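You operate a simulated robot arm through the tools that you are given. There is no shell and no other tool.

You are at the controls of a simulated two-armed robot. One attempt, no reset.

Task
Clamp the pink corded puck in the ring jig, plug it in and press its bellows button 3 times.
Fine: slider to TIGHT, pink plug in the pink socket; the display ends on BREATHS 3.

Only the result counts: the job must be done as asked and must still hold three seconds after the hand-in. Knocking over, shifting, dropping, spilling or breaking anything else fails it.

Robot
Two 6-joint arms with fingered hands on one trunk that stands fixed in place. Base frame: the origin is at the foot of the trunk, x ahead of it, y to its left, z up. Lengths are in mm, angles in rad, forces in N, time in s.
The left shoulder is at [50, 170, 1095], the right one opposite. With the tool pointing down near the work surface each hand reaches from about 500 to 780 mm from the base axis, measured 20 degrees to its own side. Payload 3.5 kg a hand.
Tool frame (each hand has its own): the origin (TCP) lies between the finger pads and is the grasp point; the fingertips stand 26 mm ahead of it; z points along the fingers, y is the line along which they close. The gripper opens to 132 mm; its body begins 73 mm behind the TCP. The gripper is a hand of 3 fingers: y runs from the thumb to the fingers, the wrist lies at [0, 0, -234] in the tool frame, and closing takes about 1.5 s.
Orientation is told as [roll, pitch, yaw] about the base's x, y, z axes, in that order, counted from this pose: with the fingers straight down and closing along the base's y, the tool's x points along the base's -x, its y along +y and its z along -z.

Tools
- The arms move only by the tool apply_moves. It takes "left_rows", "right_rows" or both (then of equal length, played together; a hand with none holds still); each is a list that holds one entry, the list of rows, each a list of 7 numbers: the shift along the base's x, y, z in units of 50 mm (1.0 is 50 mm), then the turn, a rotation vector about the base's x, y, z in units of 6 degrees (1.0 is 6 degrees), then the opening, from 0 (shut) to 1 (fully open). In form: [[[tx, ty, tz, ax, ay, az, fingers], ...]]. A call has 1 to 20 rows; each row shifts and turns the commanded pose from where the row before left it. A call with a number of a shift or a turn outside -1 to 1 is refused whole. A row lasts 0.2 s, in which the tool goes at most 50 mm and 0.15 rad; a call with a longer step from one row to the next is refused whole, and so is a gripper value outside its range. A pose out of reach is approached as far as the arm can. The call stops where the force on the tool passes 50 N (or 10 N more than at its start, if that is more) or the arm is blocked; 0.2 s more then pass. Each finger travels about 108 mm/s and halts on what it meets, pressing with about 33 N; the grip force reading is that of the motor and also rises with nothing between the fingers. The clock runs only during rows and for 0.2 s after the last one: add rows that do not move to give the fingers time. The reply holds the time, the measured pose of the TCP, the force on the tool along the base axes, the opening and the grip force, in the units named above and with some noise, with the torque about the TCP (base axes, N m) and any sound that the robot's microphone picked up.
- Cameras (640 x 400 px; columns grow to the right, rows downward): "scene" is now at [35.1, -22, 1677.6]; the picture's right is [-0.28, -0.96, 0.00], its down [-0.70, 0.20, -0.69] and it looks along [0.66, -0.19, -0.72] (base axes); focal length 318 px, centre (320, 200). "left" rides on the left gripper at [-62, 3, -92] in its tool frame; the picture's right is [-0.05, -1.00, 0.00], its down [0.83, -0.04, -0.55] and it looks along [0.55, -0.03, 0.83] (tool axes); focal length 230 px, centre (320, 200). "right" rides on the right gripper at [61, 3, -92] in its tool frame; the picture's right is [-0.05, 1.00, 0.00], its down [-0.83, -0.04, -0.55] and it looks along [-0.55, -0.03, 0.83] (tool axes); focal length 230 px, centre (320, 200). There is no depth. A picture from a camera that has moved, and an enlarged one, comes with that camera's place and axes in the base frame and with its lens. The place of the scene camera against the robot may be out by one fixed shift of up to 12 mm in any direction.
- capture(camera): a new picture of that camera. The clock stands still meanwhile.
- raise_lower(by): slides the trunk up (or, below 0, down) by that many mm; the arms and the scene camera ride with it, the base frame stays. It gives what a move gives, with no picture.
- hand_shape(shape, hand): the hand has 3 fingers and takes this shape, open, in about a second: jaw (thumb against the fingers, like two jaws); tri (thumb and two fingers); tip (a fingertip pinch); poke (one finger out to press); point (the index stretched); flat (the hand flat); cup (the hand cupped); fist (a fist). The gripper value then closes the fingers along that shape, each until it touches; the sizes above hold for jaw. It gives what a move gives, with no picture.
- turn_head(pan, tilt): turns the head with the scene camera to pan (to the left, within 1.501 rad either way) and tilt (down, from -0.506 to 1.204), counted from straight ahead of the robot. It gives what a move gives.
- zoom(camera, box): a new picture of the part [left, top, right, bottom] of that camera's present view, enlarged. The clock stands still meanwhile.
- hand_in(): hands the job in; it is judged then, once.

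Places have to be worked out from the pictures, the camera data and where the tool is seen. Open the grippers and draw the arms clear of the work before you hand the job in, unless the task says otherwise.

The tools are called after "Call:" as a command line: name --argument value ..., lists and objects as JSON in quotes. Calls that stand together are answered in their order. apply_moves: Moves the arms, as the interface text tells. Its arguments: {"type":"object","properties":{"left_rows":{"type":"array","items":{"type":"array","items":{"type":"array","items":{"type":"number"}}}},"right_rows":{"type":"array","items":{"type":"array","items":{"type":"array","items":{"type":"number"}}}}},"required":[]} The other tools are called the same way: raise_lower (by) moves the trunk up or down; hand_shape (shape, hand) gives the hand a shape; turn_head (pan, tilt) turns the head that bears the scene camera; capture (camera) takes a picture; zoom (camera, box) takes an enlarged picture of a part of a camera's view; hand_in () hands the job in.

At the start:

```text
time: 0.0
left_tcp_pos: [596.8, 131.4, 1250.8]
left_tcp_rot: [0.002, -0.004, 0.0]
left_force: [0.0, -0.1, -0.5]
left_ft_torque: [0.03, 0.02, 0.04]
left_gripper_width: 131.8
left_gripper_force: 0.2
left_shape: jaw
right_tcp_pos: [496.3, -338.9, 1205.0]
right_tcp_rot: [0.0, -0.002, -0.001]
right_force: [0.2, -0.3, 0.0]
right_ft_torque: [0.0, 0.0, 0.01]
right_gripper_width: 131.9
right_gripper_force: 0.1
right_shape: jaw
trunk travel left (down, up): [-710.0, 0.0]
head pan, tilt (commanded): [-0.281, 0.81]
```

scene: 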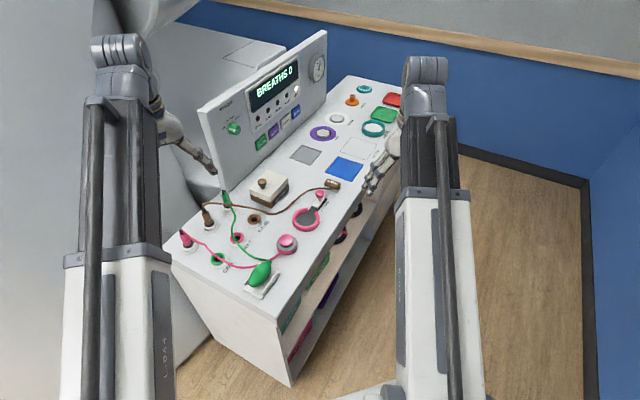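
right: 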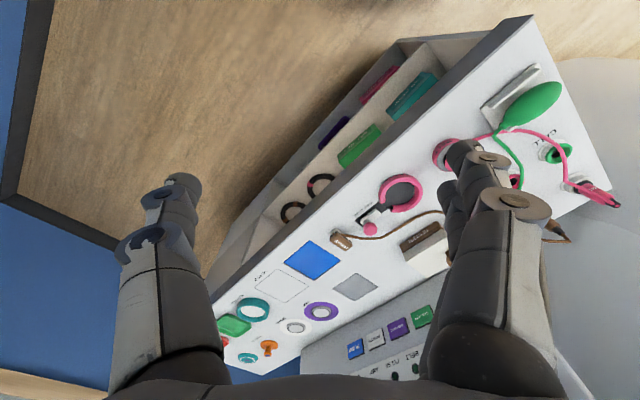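
left: 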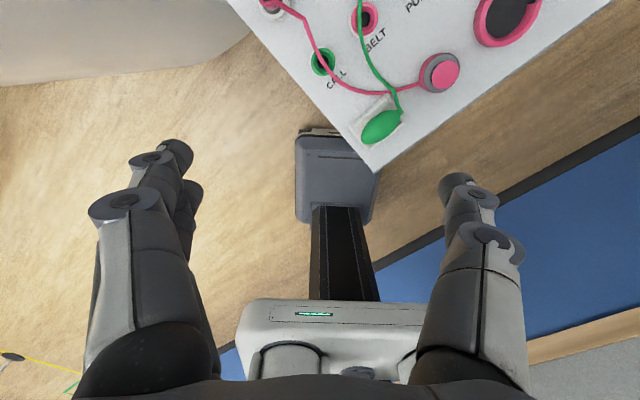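

I start with closer looks at the scene to locate the puck, the ring jig, the plugs and the sockets.

Call:
zoom --camera "scene" --box '[160, 160, 360, 300]'

Call:
zoom --camera "scene" --box '[190, 30, 420, 190]'

Call:
zoom --camera "right" --box '[320, 60, 640, 280]'

Call:
zoom --camera "left" --box '[220, 0, 620, 180]'

```text
2.86 times, centred on (260, 230) of scene
camera zoom: at [35.1, -22.0, 1677.6], right [-0.28, -0.96, 0.0], down [-0.7, 0.2, -0.69], along [0.66, -0.19, -0.72], focal length 908 px, centre (491, 114)
```

zoom: 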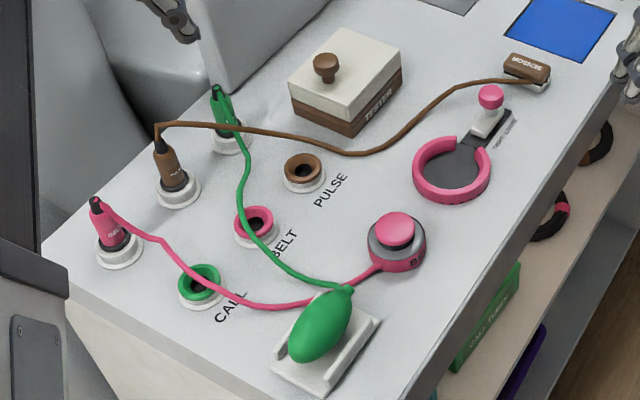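

```text
2.50 times, centred on (305, 110) of scene
camera zoom: at [35.1, -22.0, 1677.6], right [-0.28, -0.96, 0.0], down [-0.7, 0.2, -0.69], along [0.66, -0.19, -0.72], focal length 794 px, centre (358, 425)
```

zoom: 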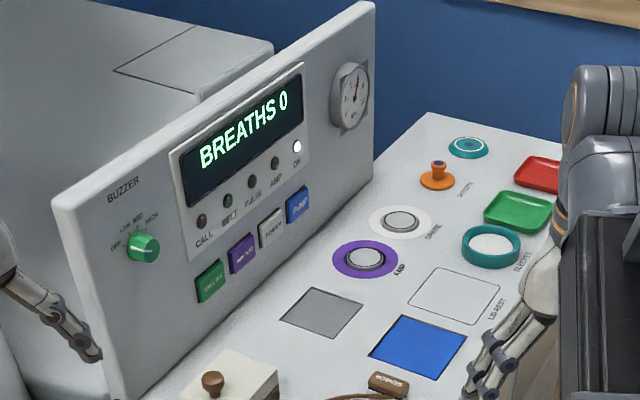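

```text
1.82 times, centred on (480, 170) of right
camera zoom: at [435.3, -336.9, 1296.7], right [0.05, 1.0, 0.0], down [0.83, -0.04, 0.56], along [0.56, -0.03, -0.83], focal length 418 px, centre (29, 254)
```

zoom: 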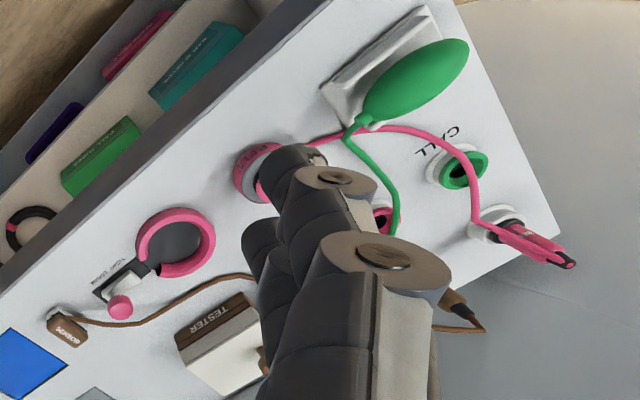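

```text
1.60 times, centred on (420, 90) of left
camera zoom: at [657.0, 134.0, 1343.0], right [0.05, -1.0, 0.0], down [-0.83, -0.04, 0.55], along [-0.55, -0.03, -0.83], focal length 368 px, centre (160, 376)
```

zoom: 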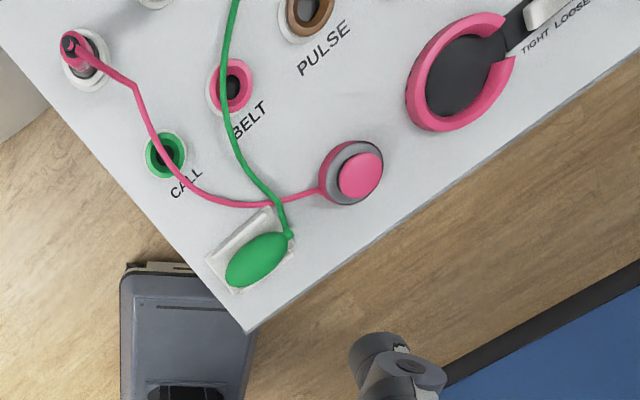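

The puck sits near (630, -93), the ring jig near (722, -177), the pink BELT socket near (701, 59) and the pink plug near (711, 213), all at about z 840. I bring the right hand over the puck to look at it closely.

Call:
apply_moves --right_rows '[[[0.05, 0.6, -0.45, 0, 0, 0, 1], [0.05, 0.6, -0.45, 0, 0, 0, 1], [0.05, 0.6, -0.45, 0, 0, 0, 1], [0.05, 0.6, -0.45, 0, 0, 0, 1], [0.05, 0.6, -0.45, 0, 0, 0, 1], [0.05, 0.6, -0.45, 0, 0, 0, 1], [0.05, 0.6, -0.45, 0, 0, 0, 1], [0.05, 0.6, -0.45, 0, 0, 0, 1]]]'

Call:
capture --camera "right"

Call:
capture --camera "scene"

```text
time: 1.8
left_tcp_pos: [597.1, 130.9, 1251.2]
left_tcp_rot: [0.0, -0.003, -0.001]
left_force: [-0.4, -0.3, -0.1]
left_ft_torque: [0.04, -0.03, 0.02]
left_gripper_width: 131.8
left_gripper_force: 0.0
left_shape: jaw
right_tcp_pos: [515.6, -98.8, 1023.9]
right_tcp_rot: [0.001, -0.002, 0.0]
right_force: [0.2, -0.2, -0.7]
right_ft_torque: [0.02, 0.01, -0.03]
right_gripper_width: 132.0
right_gripper_force: 0.1
right_shape: jaw
trunk travel left (down, up): [-710.0, 0.0]
head pan, tilt (commanded): [-0.281, 0.81]
```

```text
taken
camera right: at [455.3, -95.7, 1116.3], right [0.05, 1.0, 0.0], down [0.83, -0.04, 0.56], along [0.56, -0.03, -0.83], focal length 230 px, centre (320, 200)
```

right: 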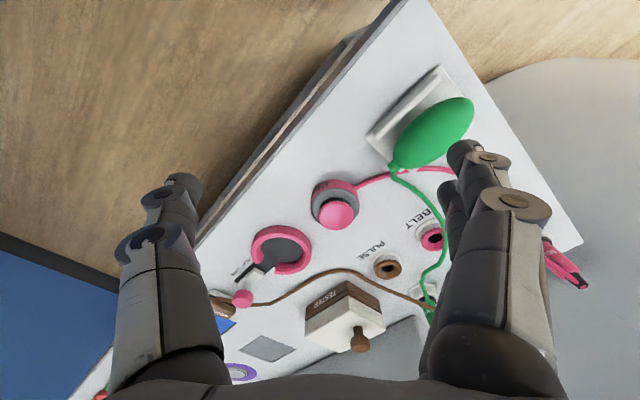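

```text
taken
camera scene: at [35.3, -21.7, 1677.6], right [-0.28, -0.96, 0.0], down [-0.7, 0.2, -0.69], along [0.66, -0.19, -0.72], focal length 318 px, centre (320, 200)
```

scene: 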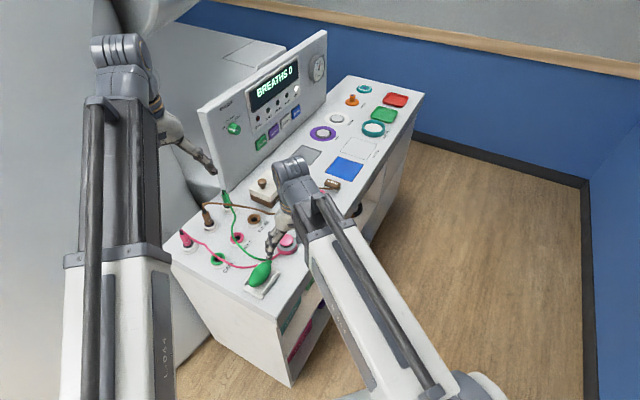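

Call:
zoom --camera "right" --box '[220, 150, 460, 310]'

Call:
zoom --camera "left" --box '[420, 0, 620, 120]'

```text
2.50 times, centred on (340, 230) of right
camera zoom: at [455.3, -95.7, 1116.3], right [0.05, 1.0, 0.0], down [0.83, -0.04, 0.56], along [0.56, -0.03, -0.83], focal length 575 px, centre (270, 125)
```

zoom: 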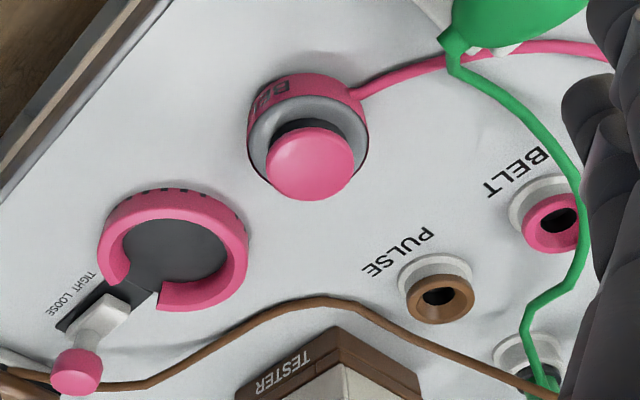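

```text
3.20 times, centred on (520, 60) of left
camera zoom: at [657.1, 134.2, 1342.9], right [0.05, -1.0, 0.0], down [-0.83, -0.04, 0.55], along [-0.55, -0.03, -0.83], focal length 736 px, centre (-320, 648)
```

zoom: 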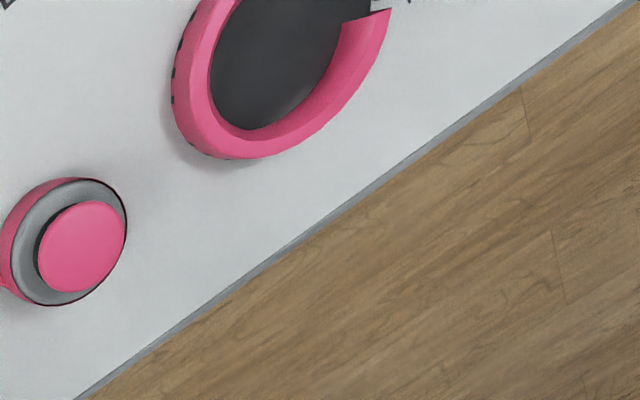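

The picture shows the puck with a grey rim and a pink button on a dark neck. I zoom tightly on the puck and the ring to judge their heights.

Call:
zoom --camera "right" --box '[300, 170, 380, 240]'

Call:
zoom --camera "right" --box '[220, 215, 330, 315]'

Call:
zoom --camera "left" --box '[240, 0, 360, 90]'

Call:
zoom --camera "scene" --box '[165, 185, 265, 275]'

```text
5.71 times, centred on (340, 205) of right
camera zoom: at [455.3, -95.7, 1116.3], right [0.05, 1.0, 0.0], down [0.83, -0.04, 0.56], along [0.56, -0.03, -0.83], focal length 1315 px, centre (206, 171)
```

zoom: 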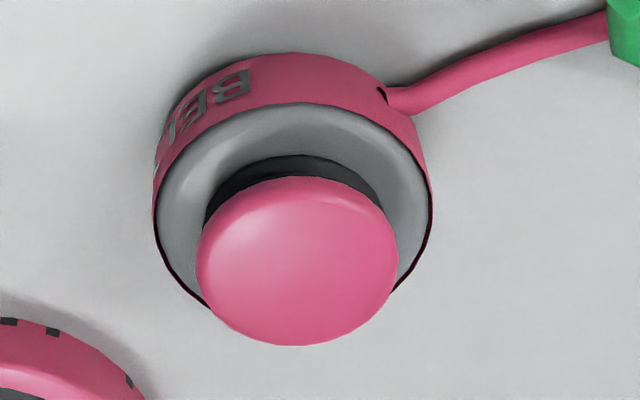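

```text
4.00 times, centred on (275, 265) of right
camera zoom: at [455.3, -95.7, 1116.3], right [0.05, 1.0, 0.0], down [0.83, -0.04, 0.56], along [0.56, -0.03, -0.83], focal length 920 px, centre (500, -60)
```

zoom: 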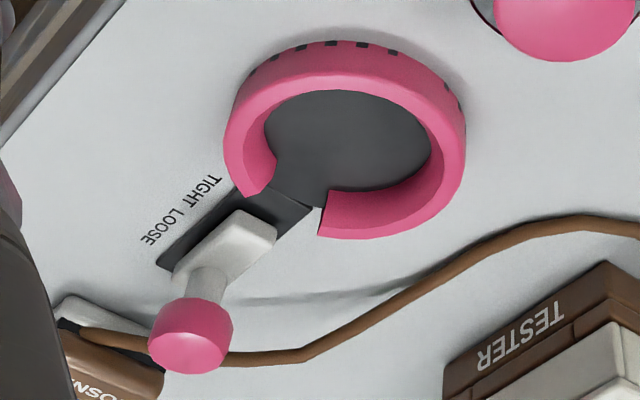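

```text
4.44 times, centred on (300, 45) of left
camera zoom: at [657.1, 134.2, 1342.9], right [0.05, -1.0, 0.0], down [-0.83, -0.04, 0.55], along [-0.55, -0.03, -0.83], focal length 1022 px, centre (409, 889)
```

zoom: 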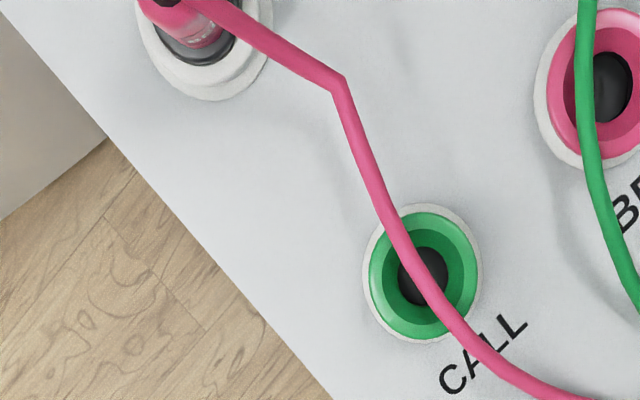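

```text
4.44 times, centred on (215, 230) of scene
camera zoom: at [35.3, -21.7, 1677.6], right [-0.28, -0.96, 0.0], down [-0.7, 0.2, -0.69], along [0.66, -0.19, -0.72], focal length 1412 px, centre (787, 67)
```

zoom: 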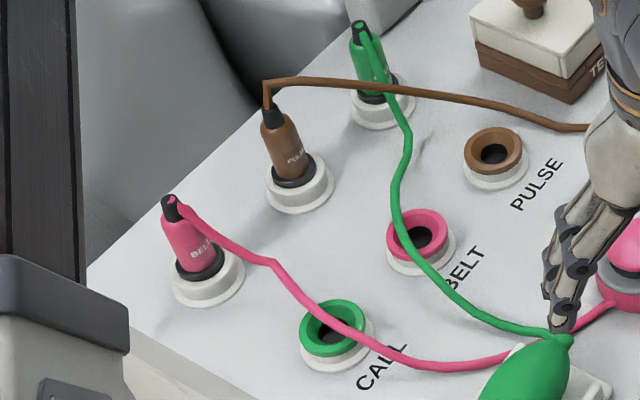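

The puck body is about 63 mm wide and 24 mm tall with its button top near z 893, and the ring is about as tall as the body, so I should grip the puck only by its upper rim. I move over the puck, turning the hand by -41° so the fingers close across the ring's slider axis.

Call:
apply_moves --right_rows '[[[0.318, 0.037, -0.1, 0, 0, -0.976, 0.9], [0.318, 0.037, -0.1, 0, 0, -0.976, 0.8], [0.318, 0.037, -0.1, 0, 0, -0.976, 0.75], [0.318, 0.037, -0.1, 0, 0, -0.976, 0.75], [0.318, 0.037, -0.1, 0, 0, -0.976, 0.75], [0.318, 0.037, -0.1, 0, 0, -0.976, 0.75], [0.318, 0.037, -0.1, 0, 0, -0.976, 0.75]]]'

Call:
capture --camera "right"

Call:
capture --camera "left"

Call:
capture --camera "scene"

```text
time: 3.4
left_tcp_pos: [597.1, 131.4, 1250.7]
left_tcp_rot: [-0.001, -0.004, -0.001]
left_force: [-0.1, 0.3, -0.3]
left_ft_torque: [-0.02, -0.01, 0.0]
left_gripper_width: 131.6
left_gripper_force: 0.2
left_shape: jaw
right_tcp_pos: [628.9, -86.7, 990.1]
right_tcp_rot: [0.001, -0.003, -0.717]
right_force: [0.0, 0.6, 0.4]
right_ft_torque: [-0.04, 0.01, 0.04]
right_gripper_width: 99.3
right_gripper_force: 0.0
right_shape: jaw
trunk travel left (down, up): [-710.0, 0.0]
head pan, tilt (commanded): [-0.281, 0.81]
```

```text
taken
camera right: at [584.4, -44.1, 1081.2], right [0.7, 0.72, 0.0], down [0.6, -0.58, 0.56], along [0.4, -0.39, -0.83], focal length 230 px, centre (320, 200)
```

right: 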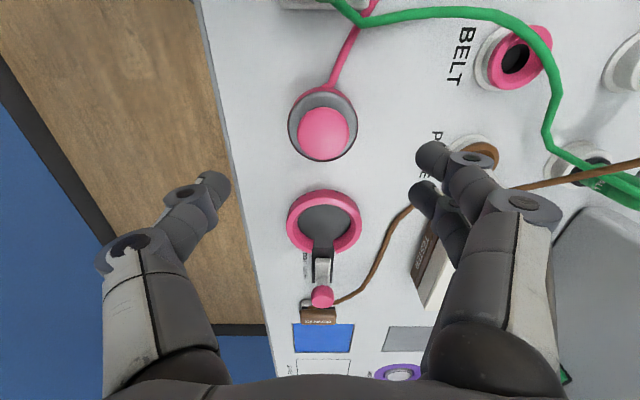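

```text
taken
camera left: at [657.2, 134.0, 1342.9], right [0.05, -1.0, 0.0], down [-0.83, -0.04, 0.55], along [-0.55, -0.03, -0.83], focal length 230 px, centre (320, 200)
```

left: 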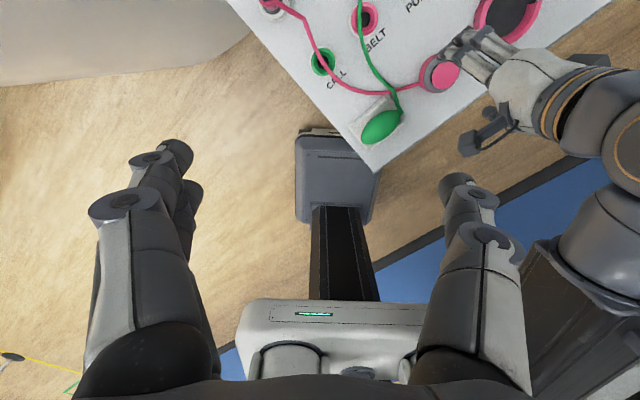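

```text
taken
camera scene: at [35.4, -22.0, 1677.6], right [-0.28, -0.96, 0.0], down [-0.7, 0.2, -0.69], along [0.66, -0.19, -0.72], focal length 318 px, centre (320, 200)
```

scene: 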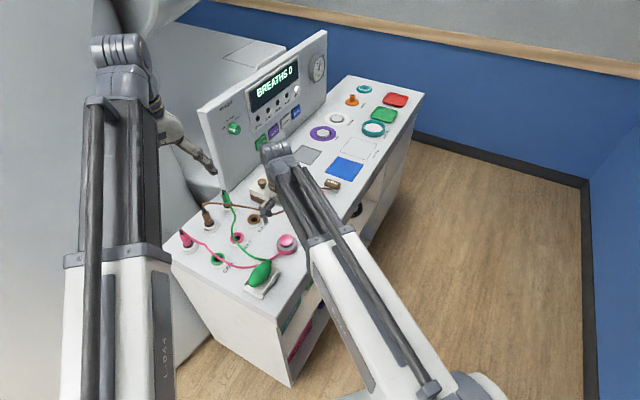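

The hand camera now looks along the table's long axis, with puck, ring and slider nearly in one column. I zoom for exact measurement.

Call:
zoom --camera "right" --box '[260, 80, 390, 170]'

Call:
zoom --camera "right" --box '[265, 180, 395, 320]'

Call:
zoom --camera "right" --box '[430, 20, 600, 130]'

```text
4.44 times, centred on (325, 125) of right
camera zoom: at [584.4, -44.1, 1081.2], right [0.7, 0.72, 0.0], down [0.6, -0.58, 0.56], along [0.4, -0.39, -0.83], focal length 1022 px, centre (298, 533)
```

zoom: 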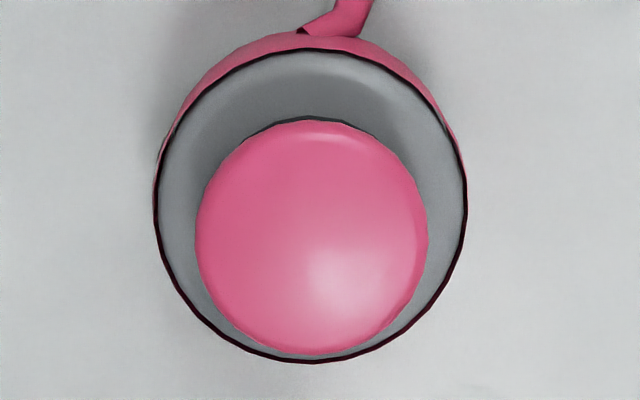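

```text
2.86 times, centred on (330, 250) of right
camera zoom: at [584.4, -44.1, 1081.2], right [0.7, 0.72, 0.0], down [0.6, -0.58, 0.56], along [0.4, -0.39, -0.83], focal length 657 px, centre (291, 57)
```

zoom: 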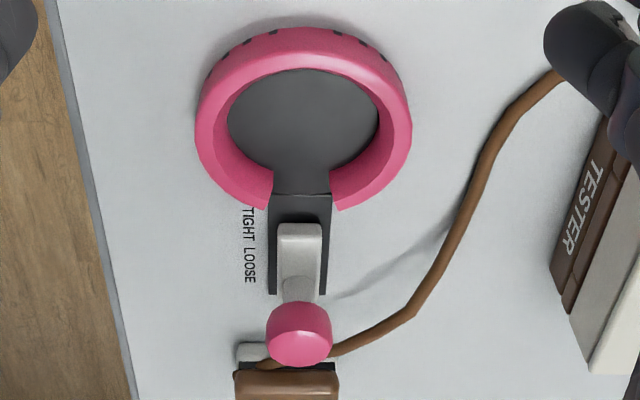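

```text
3.64 times, centred on (515, 75) of right
camera zoom: at [584.4, -44.1, 1081.2], right [0.7, 0.72, 0.0], down [0.6, -0.58, 0.56], along [0.4, -0.39, -0.83], focal length 837 px, centre (-389, 654)
```

zoom: 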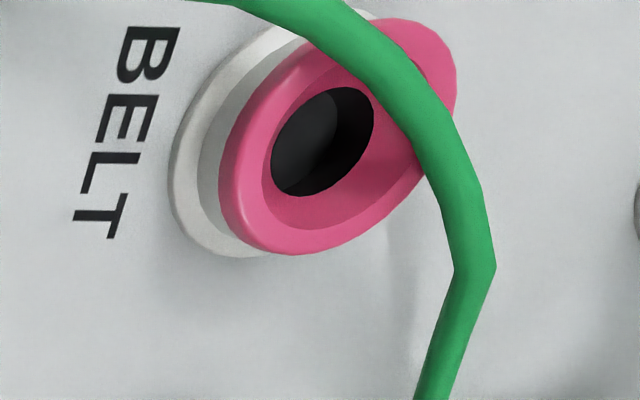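

Puck centre reads about (628, -84), body radius 31, body top z ≈ 874. I zoom harder on the ring to get its inner radius and centre.

Call:
zoom --camera "right" --box '[280, 180, 370, 240]'

Call:
zoom --camera "left" --box '[440, 0, 560, 60]'

```text
6.67 times, centred on (325, 210) of right
camera zoom: at [584.4, -44.1, 1081.2], right [0.7, 0.72, 0.0], down [0.6, -0.58, 0.56], along [0.4, -0.39, -0.83], focal length 1534 px, centre (287, 133)
```

zoom: 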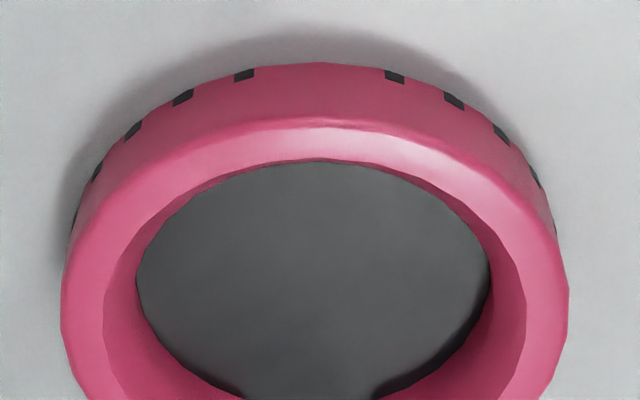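

```text
5.33 times, centred on (500, 30) of left
camera zoom: at [657.2, 134.0, 1342.9], right [0.05, -1.0, 0.0], down [-0.83, -0.04, 0.55], along [-0.55, -0.03, -0.83], focal length 1227 px, centre (-640, 1107)
```

zoom: 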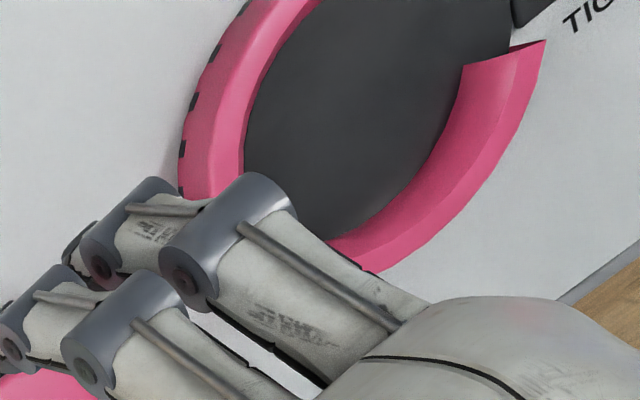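

Ring: outer radius about 45, inner funnel 38→34 mm, height about 17, centre near (720, -167). I lower the right hand over the puck at (628, -84) so the fingertips reach only about 8 mm below the body's top edge.

Call:
apply_moves --right_rows '[[[0, 0.05, -0.4, 0, 0, 0, 0.75], [0, 0, -0.5, 0, 0, 0, 0.75], [0, 0, -0.5, 0, 0, 0, 0.75], [0, 0, -0.4, 0, 0, 0, 0.75]]]'

Call:
capture --camera "right"

Call:
zoom --camera "left" --box '[380, 0, 540, 120]'

Call:
zoom --camera "scene" --box '[230, 180, 350, 290]'

```text
time: 4.4
left_tcp_pos: [597.2, 131.1, 1250.5]
left_tcp_rot: [0.0, -0.003, 0.0]
left_force: [-0.4, -0.5, -0.1]
left_ft_torque: [-0.02, 0.02, -0.02]
left_gripper_width: 131.9
left_gripper_force: 0.1
left_shape: jaw
right_tcp_pos: [628.0, -84.2, 899.2]
right_tcp_rot: [0.002, -0.002, -0.716]
right_force: [-0.8, -0.4, 0.2]
right_ft_torque: [0.01, -0.06, 0.01]
right_gripper_width: 99.1
right_gripper_force: 0.0
right_shape: jaw
trunk travel left (down, up): [-710.0, 0.0]
head pan, tilt (commanded): [-0.281, 0.81]
```

```text
taken
camera right: at [584.3, -42.3, 991.1], right [0.69, 0.72, 0.0], down [0.6, -0.58, 0.56], along [0.4, -0.39, -0.83], focal length 230 px, centre (320, 200)
```

right: 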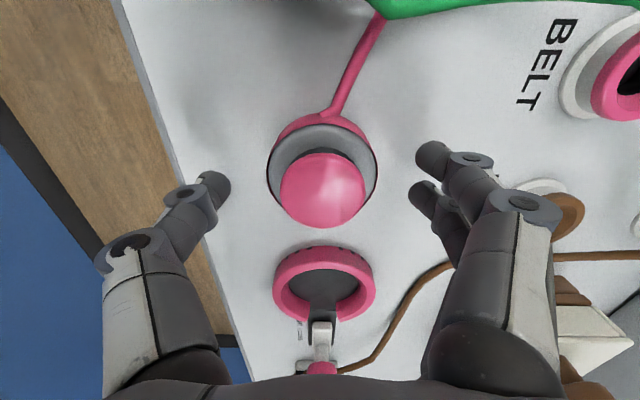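

```text
3.33 times, centred on (460, 60) of left
camera zoom: at [657.1, 134.0, 1343.0], right [0.05, -1.0, 0.0], down [-0.83, -0.04, 0.55], along [-0.55, -0.03, -0.83], focal length 767 px, centre (-147, 667)
```

zoom: 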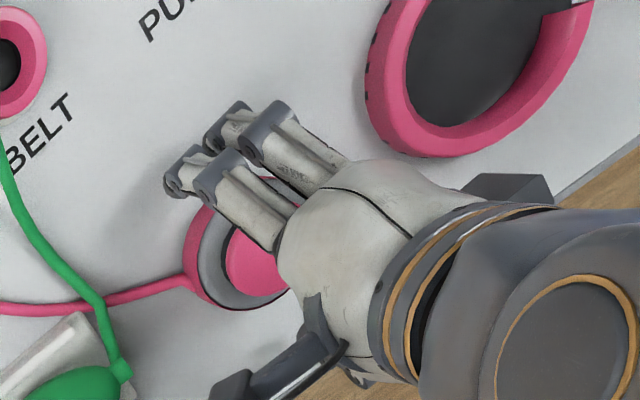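

```text
3.64 times, centred on (290, 235) of scene
camera zoom: at [35.3, -22.0, 1677.6], right [-0.28, -0.96, 0.0], down [-0.7, 0.2, -0.69], along [0.66, -0.19, -0.72], focal length 1156 px, centre (429, 73)
```

zoom: 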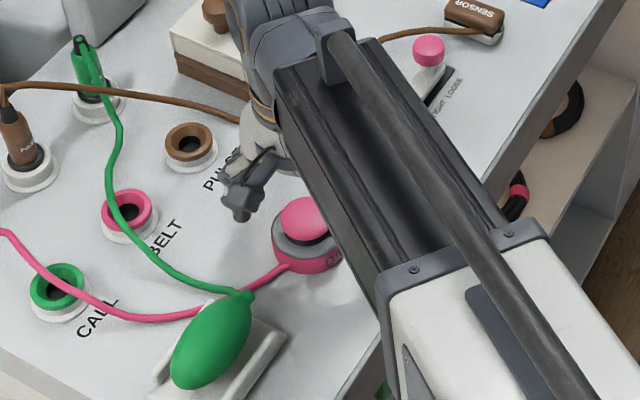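

The puck lies centred between the fingers, with tips now about level with its top edge. I lower 9 mm more and close.

Call:
apply_moves --right_rows '[[[0, 0, -0.18, 0, 0, 0, 0.75], [0, 0, 0, 0, 0, 0, 0.6], [0, 0, 0, 0, 0, 0, 0.5], [0, 0, 0, 0, 0, 0, 0.4], [0, 0, 0, 0, 0, 0, 0.35], [0, 0, 0, 0, 0, 0, 0.35], [0, 0, 0, 0, 0, 0, 0.35], [0, 0, 0, 0, 0, 0, 0.35]]]'

Call:
capture --camera "right"

Call:
zoom --camera "left" --box '[380, 0, 540, 120]'

```text
time: 6.2
left_tcp_pos: [597.5, 130.4, 1250.6]
left_tcp_rot: [0.0, -0.004, 0.0]
left_force: [-0.7, 0.0, -0.1]
left_ft_torque: [0.0, -0.01, -0.01]
left_gripper_width: 131.7
left_gripper_force: 0.0
left_shape: jaw
right_tcp_pos: [627.2, -85.0, 889.7]
right_tcp_rot: [0.001, -0.002, -0.714]
right_force: [-0.3, -0.1, 0.9]
right_ft_torque: [0.0, 0.05, 0.02]
right_gripper_width: 52.9
right_gripper_force: 33.0
right_shape: jaw
trunk travel left (down, up): [-710.0, 0.0]
head pan, tilt (commanded): [-0.281, 0.81]
```

```text
taken
camera right: at [583.8, -42.4, 982.3], right [0.69, 0.72, 0.0], down [0.6, -0.58, 0.56], along [0.4, -0.39, -0.83], focal length 230 px, centre (320, 200)
```

right: 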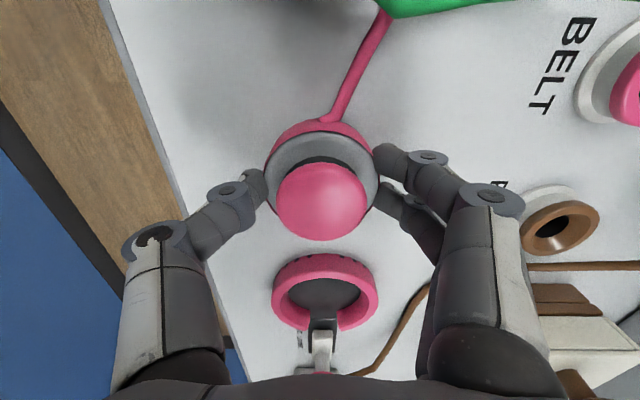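

```text
3.33 times, centred on (460, 60) of left
camera zoom: at [657.1, 134.0, 1342.9], right [0.05, -1.0, 0.0], down [-0.83, -0.04, 0.55], along [-0.55, -0.03, -0.83], focal length 767 px, centre (-147, 667)
```

zoom: 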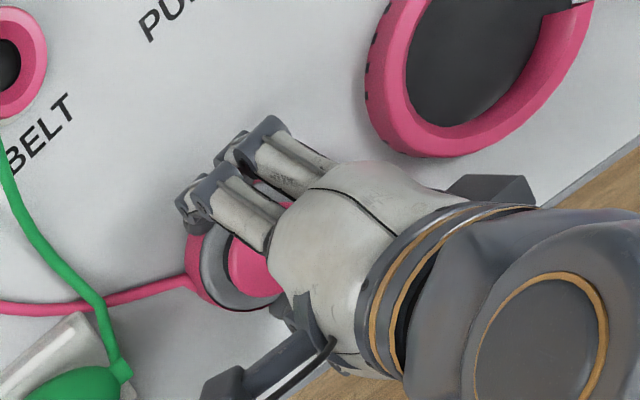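

The grip reads 33 N with the puck between the fingertips. I zoom to check the contact before lifting.

Call:
zoom --camera "right" --box '[220, 100, 440, 260]'

```text
2.50 times, centred on (330, 180) of right
camera zoom: at [583.8, -42.4, 982.3], right [0.69, 0.72, 0.0], down [0.6, -0.58, 0.56], along [0.4, -0.39, -0.83], focal length 575 px, centre (295, 250)
```

zoom: 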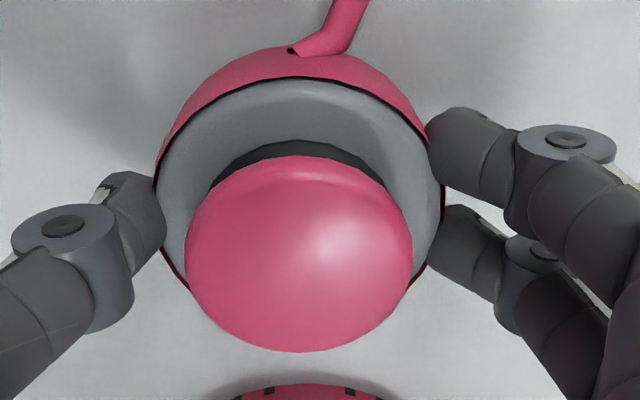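

Thumb and both fingers hold the puck's upper side well. I lift it 45 mm in small steps.

Call:
apply_moves --right_rows '[[[0, 0, 0.1, 0, 0, 0, 0.35], [0, 0, 0.2, 0, 0, 0, 0.35], [0, 0, 0.3, 0, 0, 0, 0.35], [0, 0, 0.3, 0, 0, 0, 0.35], [0, 0, 0, 0, 0, 0, 0.35]]]'

Call:
capture --camera "right"

Call:
zoom --camera "left" --box '[380, 0, 540, 120]'

```text
time: 7.4
left_tcp_pos: [596.5, 131.1, 1251.7]
left_tcp_rot: [-0.001, -0.004, -0.001]
left_force: [0.5, -0.4, -0.5]
left_ft_torque: [0.01, 0.0, -0.02]
left_gripper_width: 131.9
left_gripper_force: 0.1
left_shape: jaw
right_tcp_pos: [627.5, -82.4, 936.8]
right_tcp_rot: [0.001, -0.002, -0.716]
right_force: [1.5, -0.6, -2.3]
right_ft_torque: [0.0, 0.01, -0.03]
right_gripper_width: 52.8
right_gripper_force: 33.2
right_shape: jaw
trunk travel left (down, up): [-710.0, 0.0]
head pan, tilt (commanded): [-0.281, 0.81]
```

```text
taken
camera right: at [583.9, -42.0, 1027.8], right [0.69, 0.72, 0.0], down [0.6, -0.58, 0.56], along [0.4, -0.39, -0.83], focal length 230 px, centre (320, 200)
```

right: 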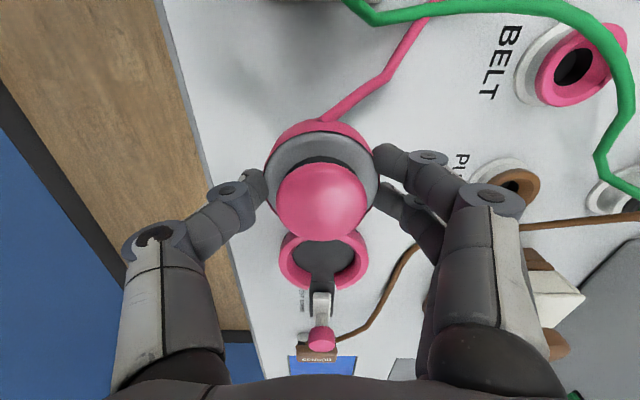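

```text
3.33 times, centred on (460, 60) of left
camera zoom: at [657.2, 134.0, 1342.9], right [0.05, -1.0, 0.0], down [-0.83, -0.04, 0.55], along [-0.55, -0.03, -0.83], focal length 767 px, centre (-147, 667)
```

zoom: 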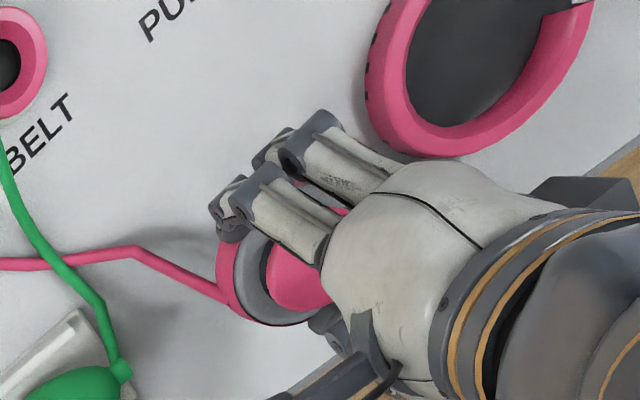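

The puck hangs level in the hand with no slip. I carry it to above the ring, a shift of about (+89.6, -82.7).

Call:
apply_moves --right_rows '[[[0.2, -0.185, 0, 0, 0, 0, 0.35], [0.358, -0.33, 0, 0, 0, 0, 0.35], [0.358, -0.33, 0, 0, 0, 0, 0.35], [0.358, -0.33, 0, 0, 0, 0, 0.35], [0.318, -0.294, 0, 0, 0, 0, 0.35], [0.2, -0.185, 0, 0, 0, 0, 0.35], [0, 0, 0, 0, 0, 0, 0.35]]]'

Call:
capture --camera "right"

Call:
zoom --camera "left" --box '[440, 0, 600, 100]'

Call:
capture --camera "scene"

```text
time: 9.0
left_tcp_pos: [596.9, 131.3, 1250.4]
left_tcp_rot: [0.001, -0.004, 0.001]
left_force: [-0.7, 0.3, -0.2]
left_ft_torque: [-0.01, -0.02, 0.02]
left_gripper_width: 132.1
left_gripper_force: 0.2
left_shape: jaw
right_tcp_pos: [717.8, -167.7, 937.4]
right_tcp_rot: [0.0, -0.002, -0.715]
right_force: [-0.6, -0.4, -1.6]
right_ft_torque: [0.01, 0.02, 0.0]
right_gripper_width: 52.9
right_gripper_force: 32.7
right_shape: jaw
trunk travel left (down, up): [-710.0, 0.0]
head pan, tilt (commanded): [-0.281, 0.81]
```

```text
taken
camera right: at [673.6, -124.9, 1028.4], right [0.69, 0.72, 0.0], down [0.6, -0.58, 0.56], along [0.4, -0.39, -0.83], focal length 230 px, centre (320, 200)
```

right: 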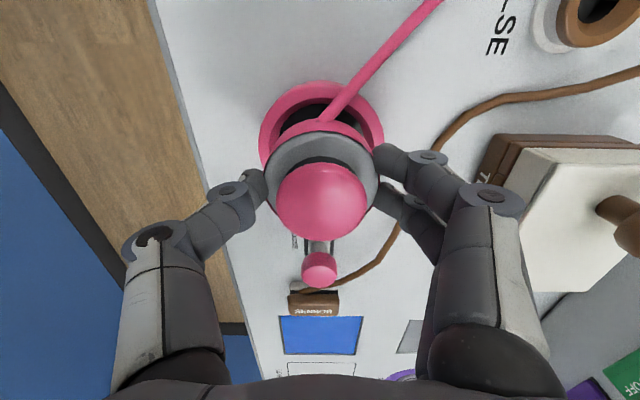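

```text
4.00 times, centred on (520, 50) of left
camera zoom: at [657.1, 134.0, 1342.9], right [0.05, -1.0, 0.0], down [-0.83, -0.04, 0.55], along [-0.55, -0.03, -0.83], focal length 920 px, centre (-480, 800)
```

zoom: 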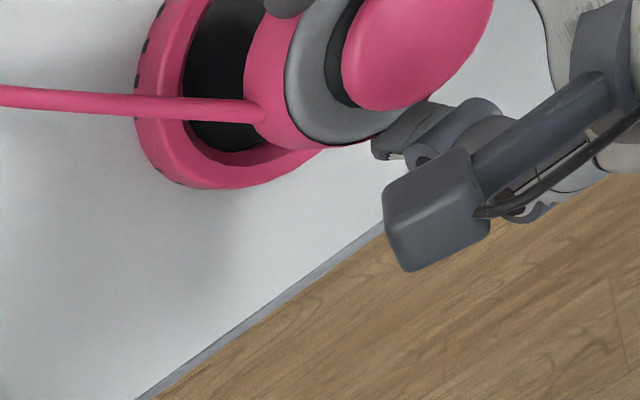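

```text
taken
camera scene: at [35.3, -22.0, 1677.6], right [-0.28, -0.96, 0.0], down [-0.7, 0.2, -0.69], along [0.66, -0.19, -0.72], focal length 318 px, centre (320, 200)
```

scene: 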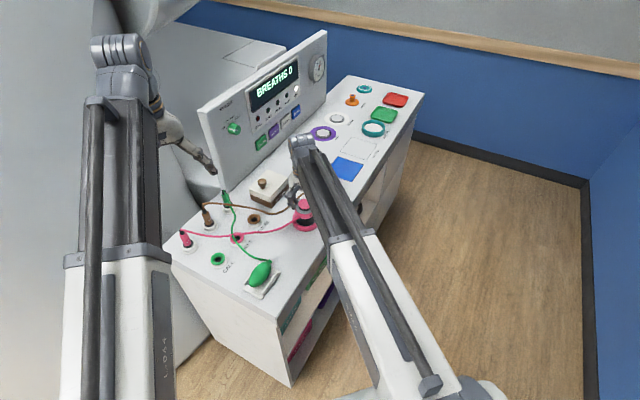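

The puck is now over the ring. I zoom to check lateral and fore-aft alignment before lowering.

Call:
zoom --camera "right" --box '[240, 70, 400, 190]'

```text
3.33 times, centred on (320, 130) of right
camera zoom: at [673.6, -124.9, 1028.4], right [0.69, 0.72, 0.0], down [0.6, -0.58, 0.56], along [0.4, -0.39, -0.83], focal length 767 px, centre (320, 433)
```

zoom: 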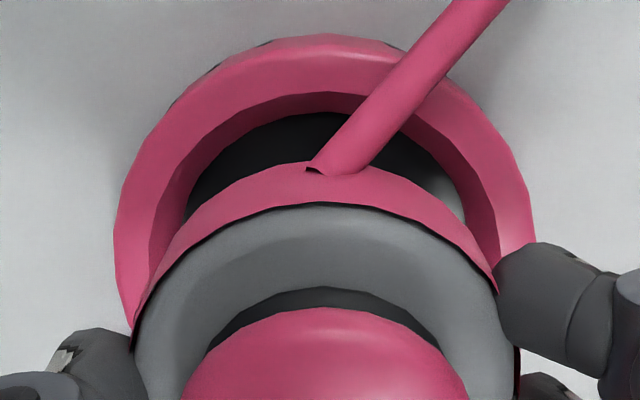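

Lateral and fore-aft alignment agree within about 1 mm. I lower 30 mm first, keeping an eye on the force.

Call:
apply_moves --right_rows '[[[0, 0, -0.2, 0, 0, 0, 0.35], [0, 0, -0.2, 0, 0, 0, 0.35], [0, 0, -0.2, 0, 0, 0, 0.35], [0, 0, 0, 0, 0, 0, 0.35]]]'

Call:
zoom --camera "right" --box '[240, 70, 400, 190]'

Call:
zoom --camera "left" --box '[440, 0, 600, 100]'

```text
time: 10.0
left_tcp_pos: [596.8, 131.2, 1251.5]
left_tcp_rot: [0.0, -0.003, 0.0]
left_force: [0.2, 0.2, -1.0]
left_ft_torque: [-0.01, -0.01, 0.01]
left_gripper_width: 131.8
left_gripper_force: 0.1
left_shape: jaw
right_tcp_pos: [716.3, -165.9, 905.2]
right_tcp_rot: [0.0, -0.001, -0.716]
right_force: [0.7, -0.1, -1.7]
right_ft_torque: [-0.02, 0.01, -0.02]
right_gripper_width: 52.9
right_gripper_force: 33.3
right_shape: jaw
trunk travel left (down, up): [-710.0, 0.0]
head pan, tilt (commanded): [-0.281, 0.81]
```

```text
3.33 times, centred on (320, 130) of right
camera zoom: at [673.5, -124.5, 998.2], right [0.69, 0.72, 0.0], down [0.6, -0.58, 0.56], along [0.4, -0.39, -0.83], focal length 767 px, centre (320, 433)
```

zoom: 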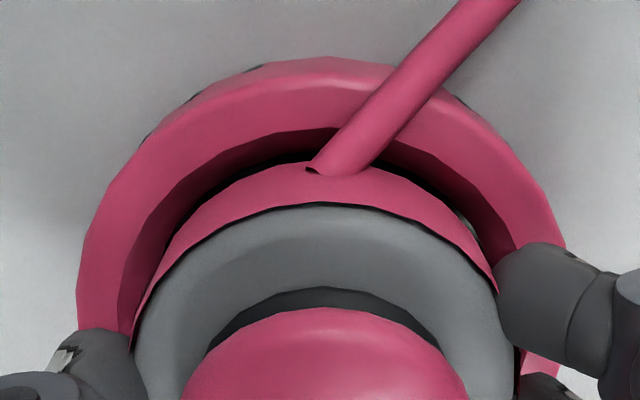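

```text
4.00 times, centred on (520, 50) of left
camera zoom: at [657.1, 134.0, 1342.9], right [0.05, -1.0, 0.0], down [-0.83, -0.04, 0.55], along [-0.55, -0.03, -0.83], focal length 920 px, centre (-480, 800)
```

zoom: 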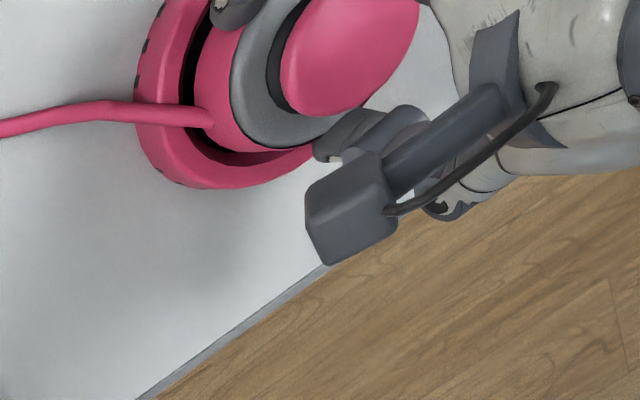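

The puck bottom is at the ring's rim and well centred in the funnel. I lower another 8 mm.

Call:
apply_moves --right_rows '[[[0, 0, -0.08, 0, 0, 0, 0.35], [0, 0, -0.08, 0, 0, 0, 0.35], [0, 0, 0, 0, 0, 0, 0.35]]]'

Call:
zoom --camera "right" --box '[200, 70, 440, 230]'

Call:
zoom --camera "left" --box '[440, 0, 600, 100]'

```text
time: 10.8
left_tcp_pos: [596.3, 131.7, 1250.5]
left_tcp_rot: [0.0, -0.005, 0.001]
left_force: [-0.5, 0.0, 0.2]
left_ft_torque: [0.04, -0.02, 0.0]
left_gripper_width: 131.9
left_gripper_force: 0.1
left_shape: jaw
right_tcp_pos: [718.5, -167.1, 899.3]
right_tcp_rot: [0.001, -0.004, -0.717]
right_force: [10.8, -7.8, 10.5]
right_ft_torque: [0.01, -0.09, -0.07]
right_gripper_width: 53.1
right_gripper_force: 32.9
right_shape: jaw
trunk travel left (down, up): [-710.0, 0.0]
head pan, tilt (commanded): [-0.281, 0.81]
```

```text
2.50 times, centred on (320, 150) of right
camera zoom: at [674.1, -125.7, 990.8], right [0.7, 0.72, 0.0], down [0.6, -0.58, 0.56], along [0.4, -0.39, -0.83], focal length 575 px, centre (320, 325)
```

zoom: 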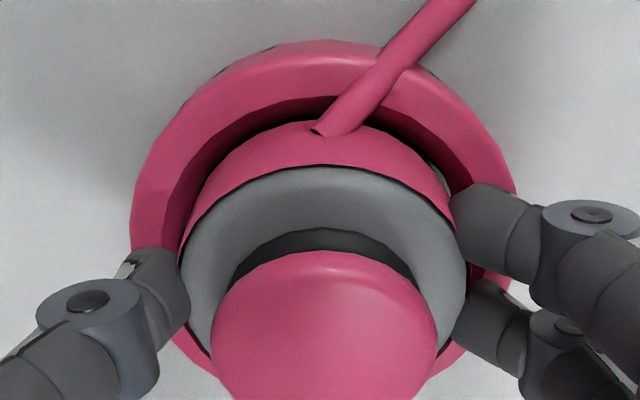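

```text
4.00 times, centred on (520, 50) of left
camera zoom: at [657.1, 133.4, 1343.2], right [0.05, -1.0, 0.0], down [-0.83, -0.04, 0.55], along [-0.55, -0.03, -0.83], focal length 920 px, centre (-480, 800)
```

zoom: 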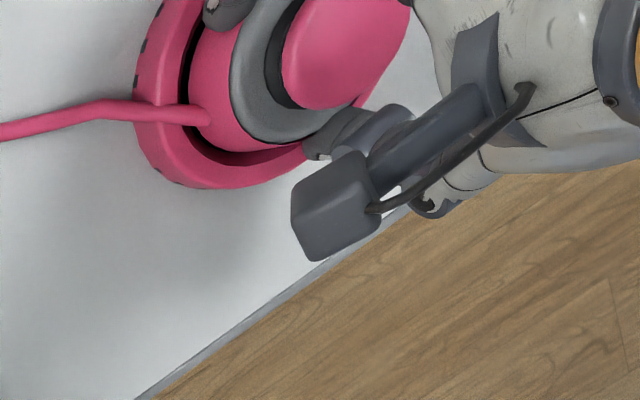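

The force shows contact pushing the hand forward (+x, -y) and up, so something on the near side of the puck meets the ring. I look closely at the near gap.

Call:
zoom --camera "right" --box '[280, 80, 380, 150]'

Call:
zoom --camera "left" --box '[460, 0, 540, 50]'

Call:
zoom --camera "scene" --box '[270, 180, 340, 240]'

```text
5.71 times, centred on (330, 115) of right
camera zoom: at [674.1, -125.7, 990.8], right [0.7, 0.72, 0.0], down [0.6, -0.58, 0.56], along [0.4, -0.39, -0.83], focal length 1315 px, centre (263, 686)
```

zoom: 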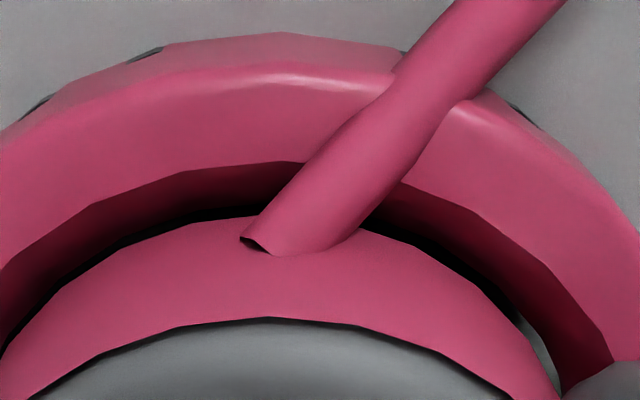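

```text
8.00 times, centred on (500, 25) of left
camera zoom: at [657.1, 133.4, 1343.2], right [0.05, -1.0, 0.0], down [-0.83, -0.04, 0.55], along [-0.55, -0.03, -0.83], focal length 1841 px, centre (-1120, 1600)
```

zoom: 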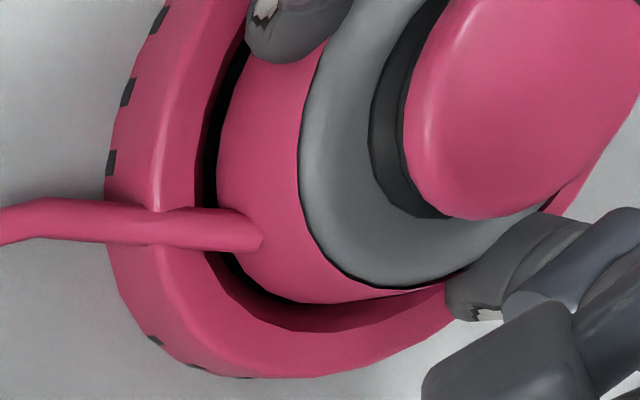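

```text
6.67 times, centred on (305, 210) of scene
camera zoom: at [35.2, -22.7, 1677.7], right [-0.28, -0.96, 0.0], down [-0.7, 0.2, -0.69], along [0.66, -0.19, -0.72], focal length 2118 px, centre (420, 133)
```

zoom: 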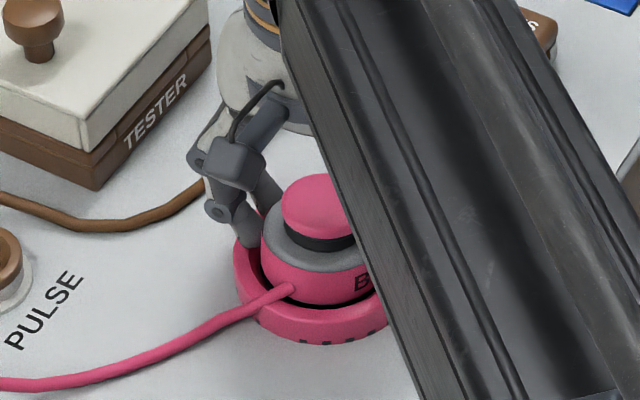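

The near gap around the puck body is clear on both sides, so the contact is likely the cord lying over the rim or a fingertip at the rim. The puck is already ~8 mm inside the funnel, so I ease the grip slightly to let it drop in and look.

Call:
apply_moves --right_rows '[[[0, 0, 0.03, 0, 0, 0, 0.38], [0, 0, 0.02, 0, 0, 0, 0.42], [0, 0, 0, 0, 0, 0, 0.46], [0, 0, 0, 0, 0, 0, 0.5], [0, 0, 0, 0, 0, 0, 0.5], [0, 0, 0, 0, 0, 0, 0.5]]]'

Call:
zoom --camera "right" --box '[200, 70, 440, 230]'

Call:
zoom --camera "left" --box '[440, 0, 560, 75]'

Call:
zoom --camera "scene" --box '[270, 180, 340, 240]'

```text
time: 12.2
left_tcp_pos: [596.0, 130.7, 1250.5]
left_tcp_rot: [0.0, -0.003, 0.0]
left_force: [-0.5, -0.9, 0.5]
left_ft_torque: [0.0, 0.01, -0.01]
left_gripper_width: 132.2
left_gripper_force: 0.1
left_shape: jaw
right_tcp_pos: [716.7, -166.9, 901.1]
right_tcp_rot: [-0.001, 0.0, -0.715]
right_force: [-0.1, 0.3, -1.0]
right_ft_torque: [0.04, -0.03, 0.0]
right_gripper_width: 65.3
right_gripper_force: 0.0
right_shape: jaw
trunk travel left (down, up): [-710.0, 0.0]
head pan, tilt (commanded): [-0.281, 0.81]
```

```text
2.50 times, centred on (320, 150) of right
camera zoom: at [673.3, -124.3, 992.4], right [0.69, 0.72, 0.0], down [0.6, -0.58, 0.56], along [0.4, -0.39, -0.83], focal length 575 px, centre (320, 325)
```

zoom: 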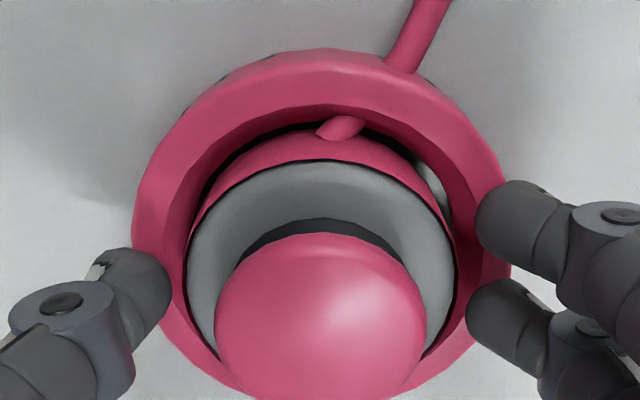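

```text
5.33 times, centred on (500, 38) of left
camera zoom: at [657.0, 134.1, 1343.0], right [0.05, -1.0, 0.0], down [-0.83, -0.04, 0.55], along [-0.55, -0.03, -0.83], focal length 1227 px, centre (-640, 1067)
```

zoom: 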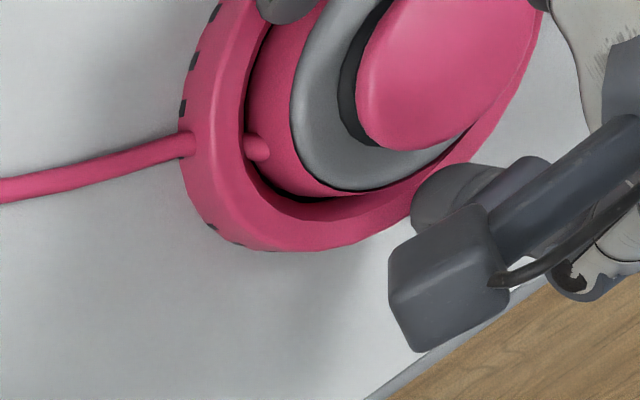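

```text
6.67 times, centred on (305, 210) of scene
camera zoom: at [35.1, -21.9, 1677.6], right [-0.28, -0.96, 0.0], down [-0.7, 0.2, -0.69], along [0.66, -0.19, -0.72], focal length 2118 px, centre (420, 133)
```

zoom: 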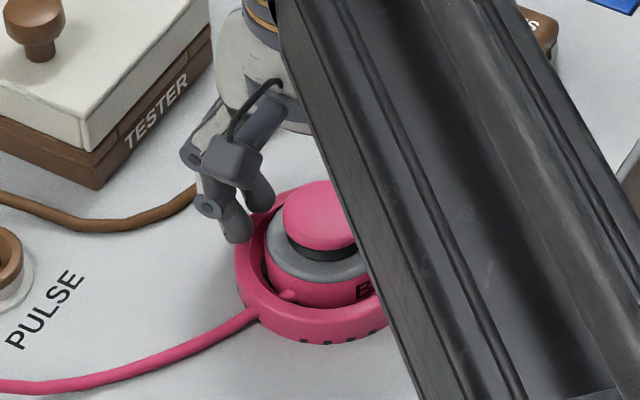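

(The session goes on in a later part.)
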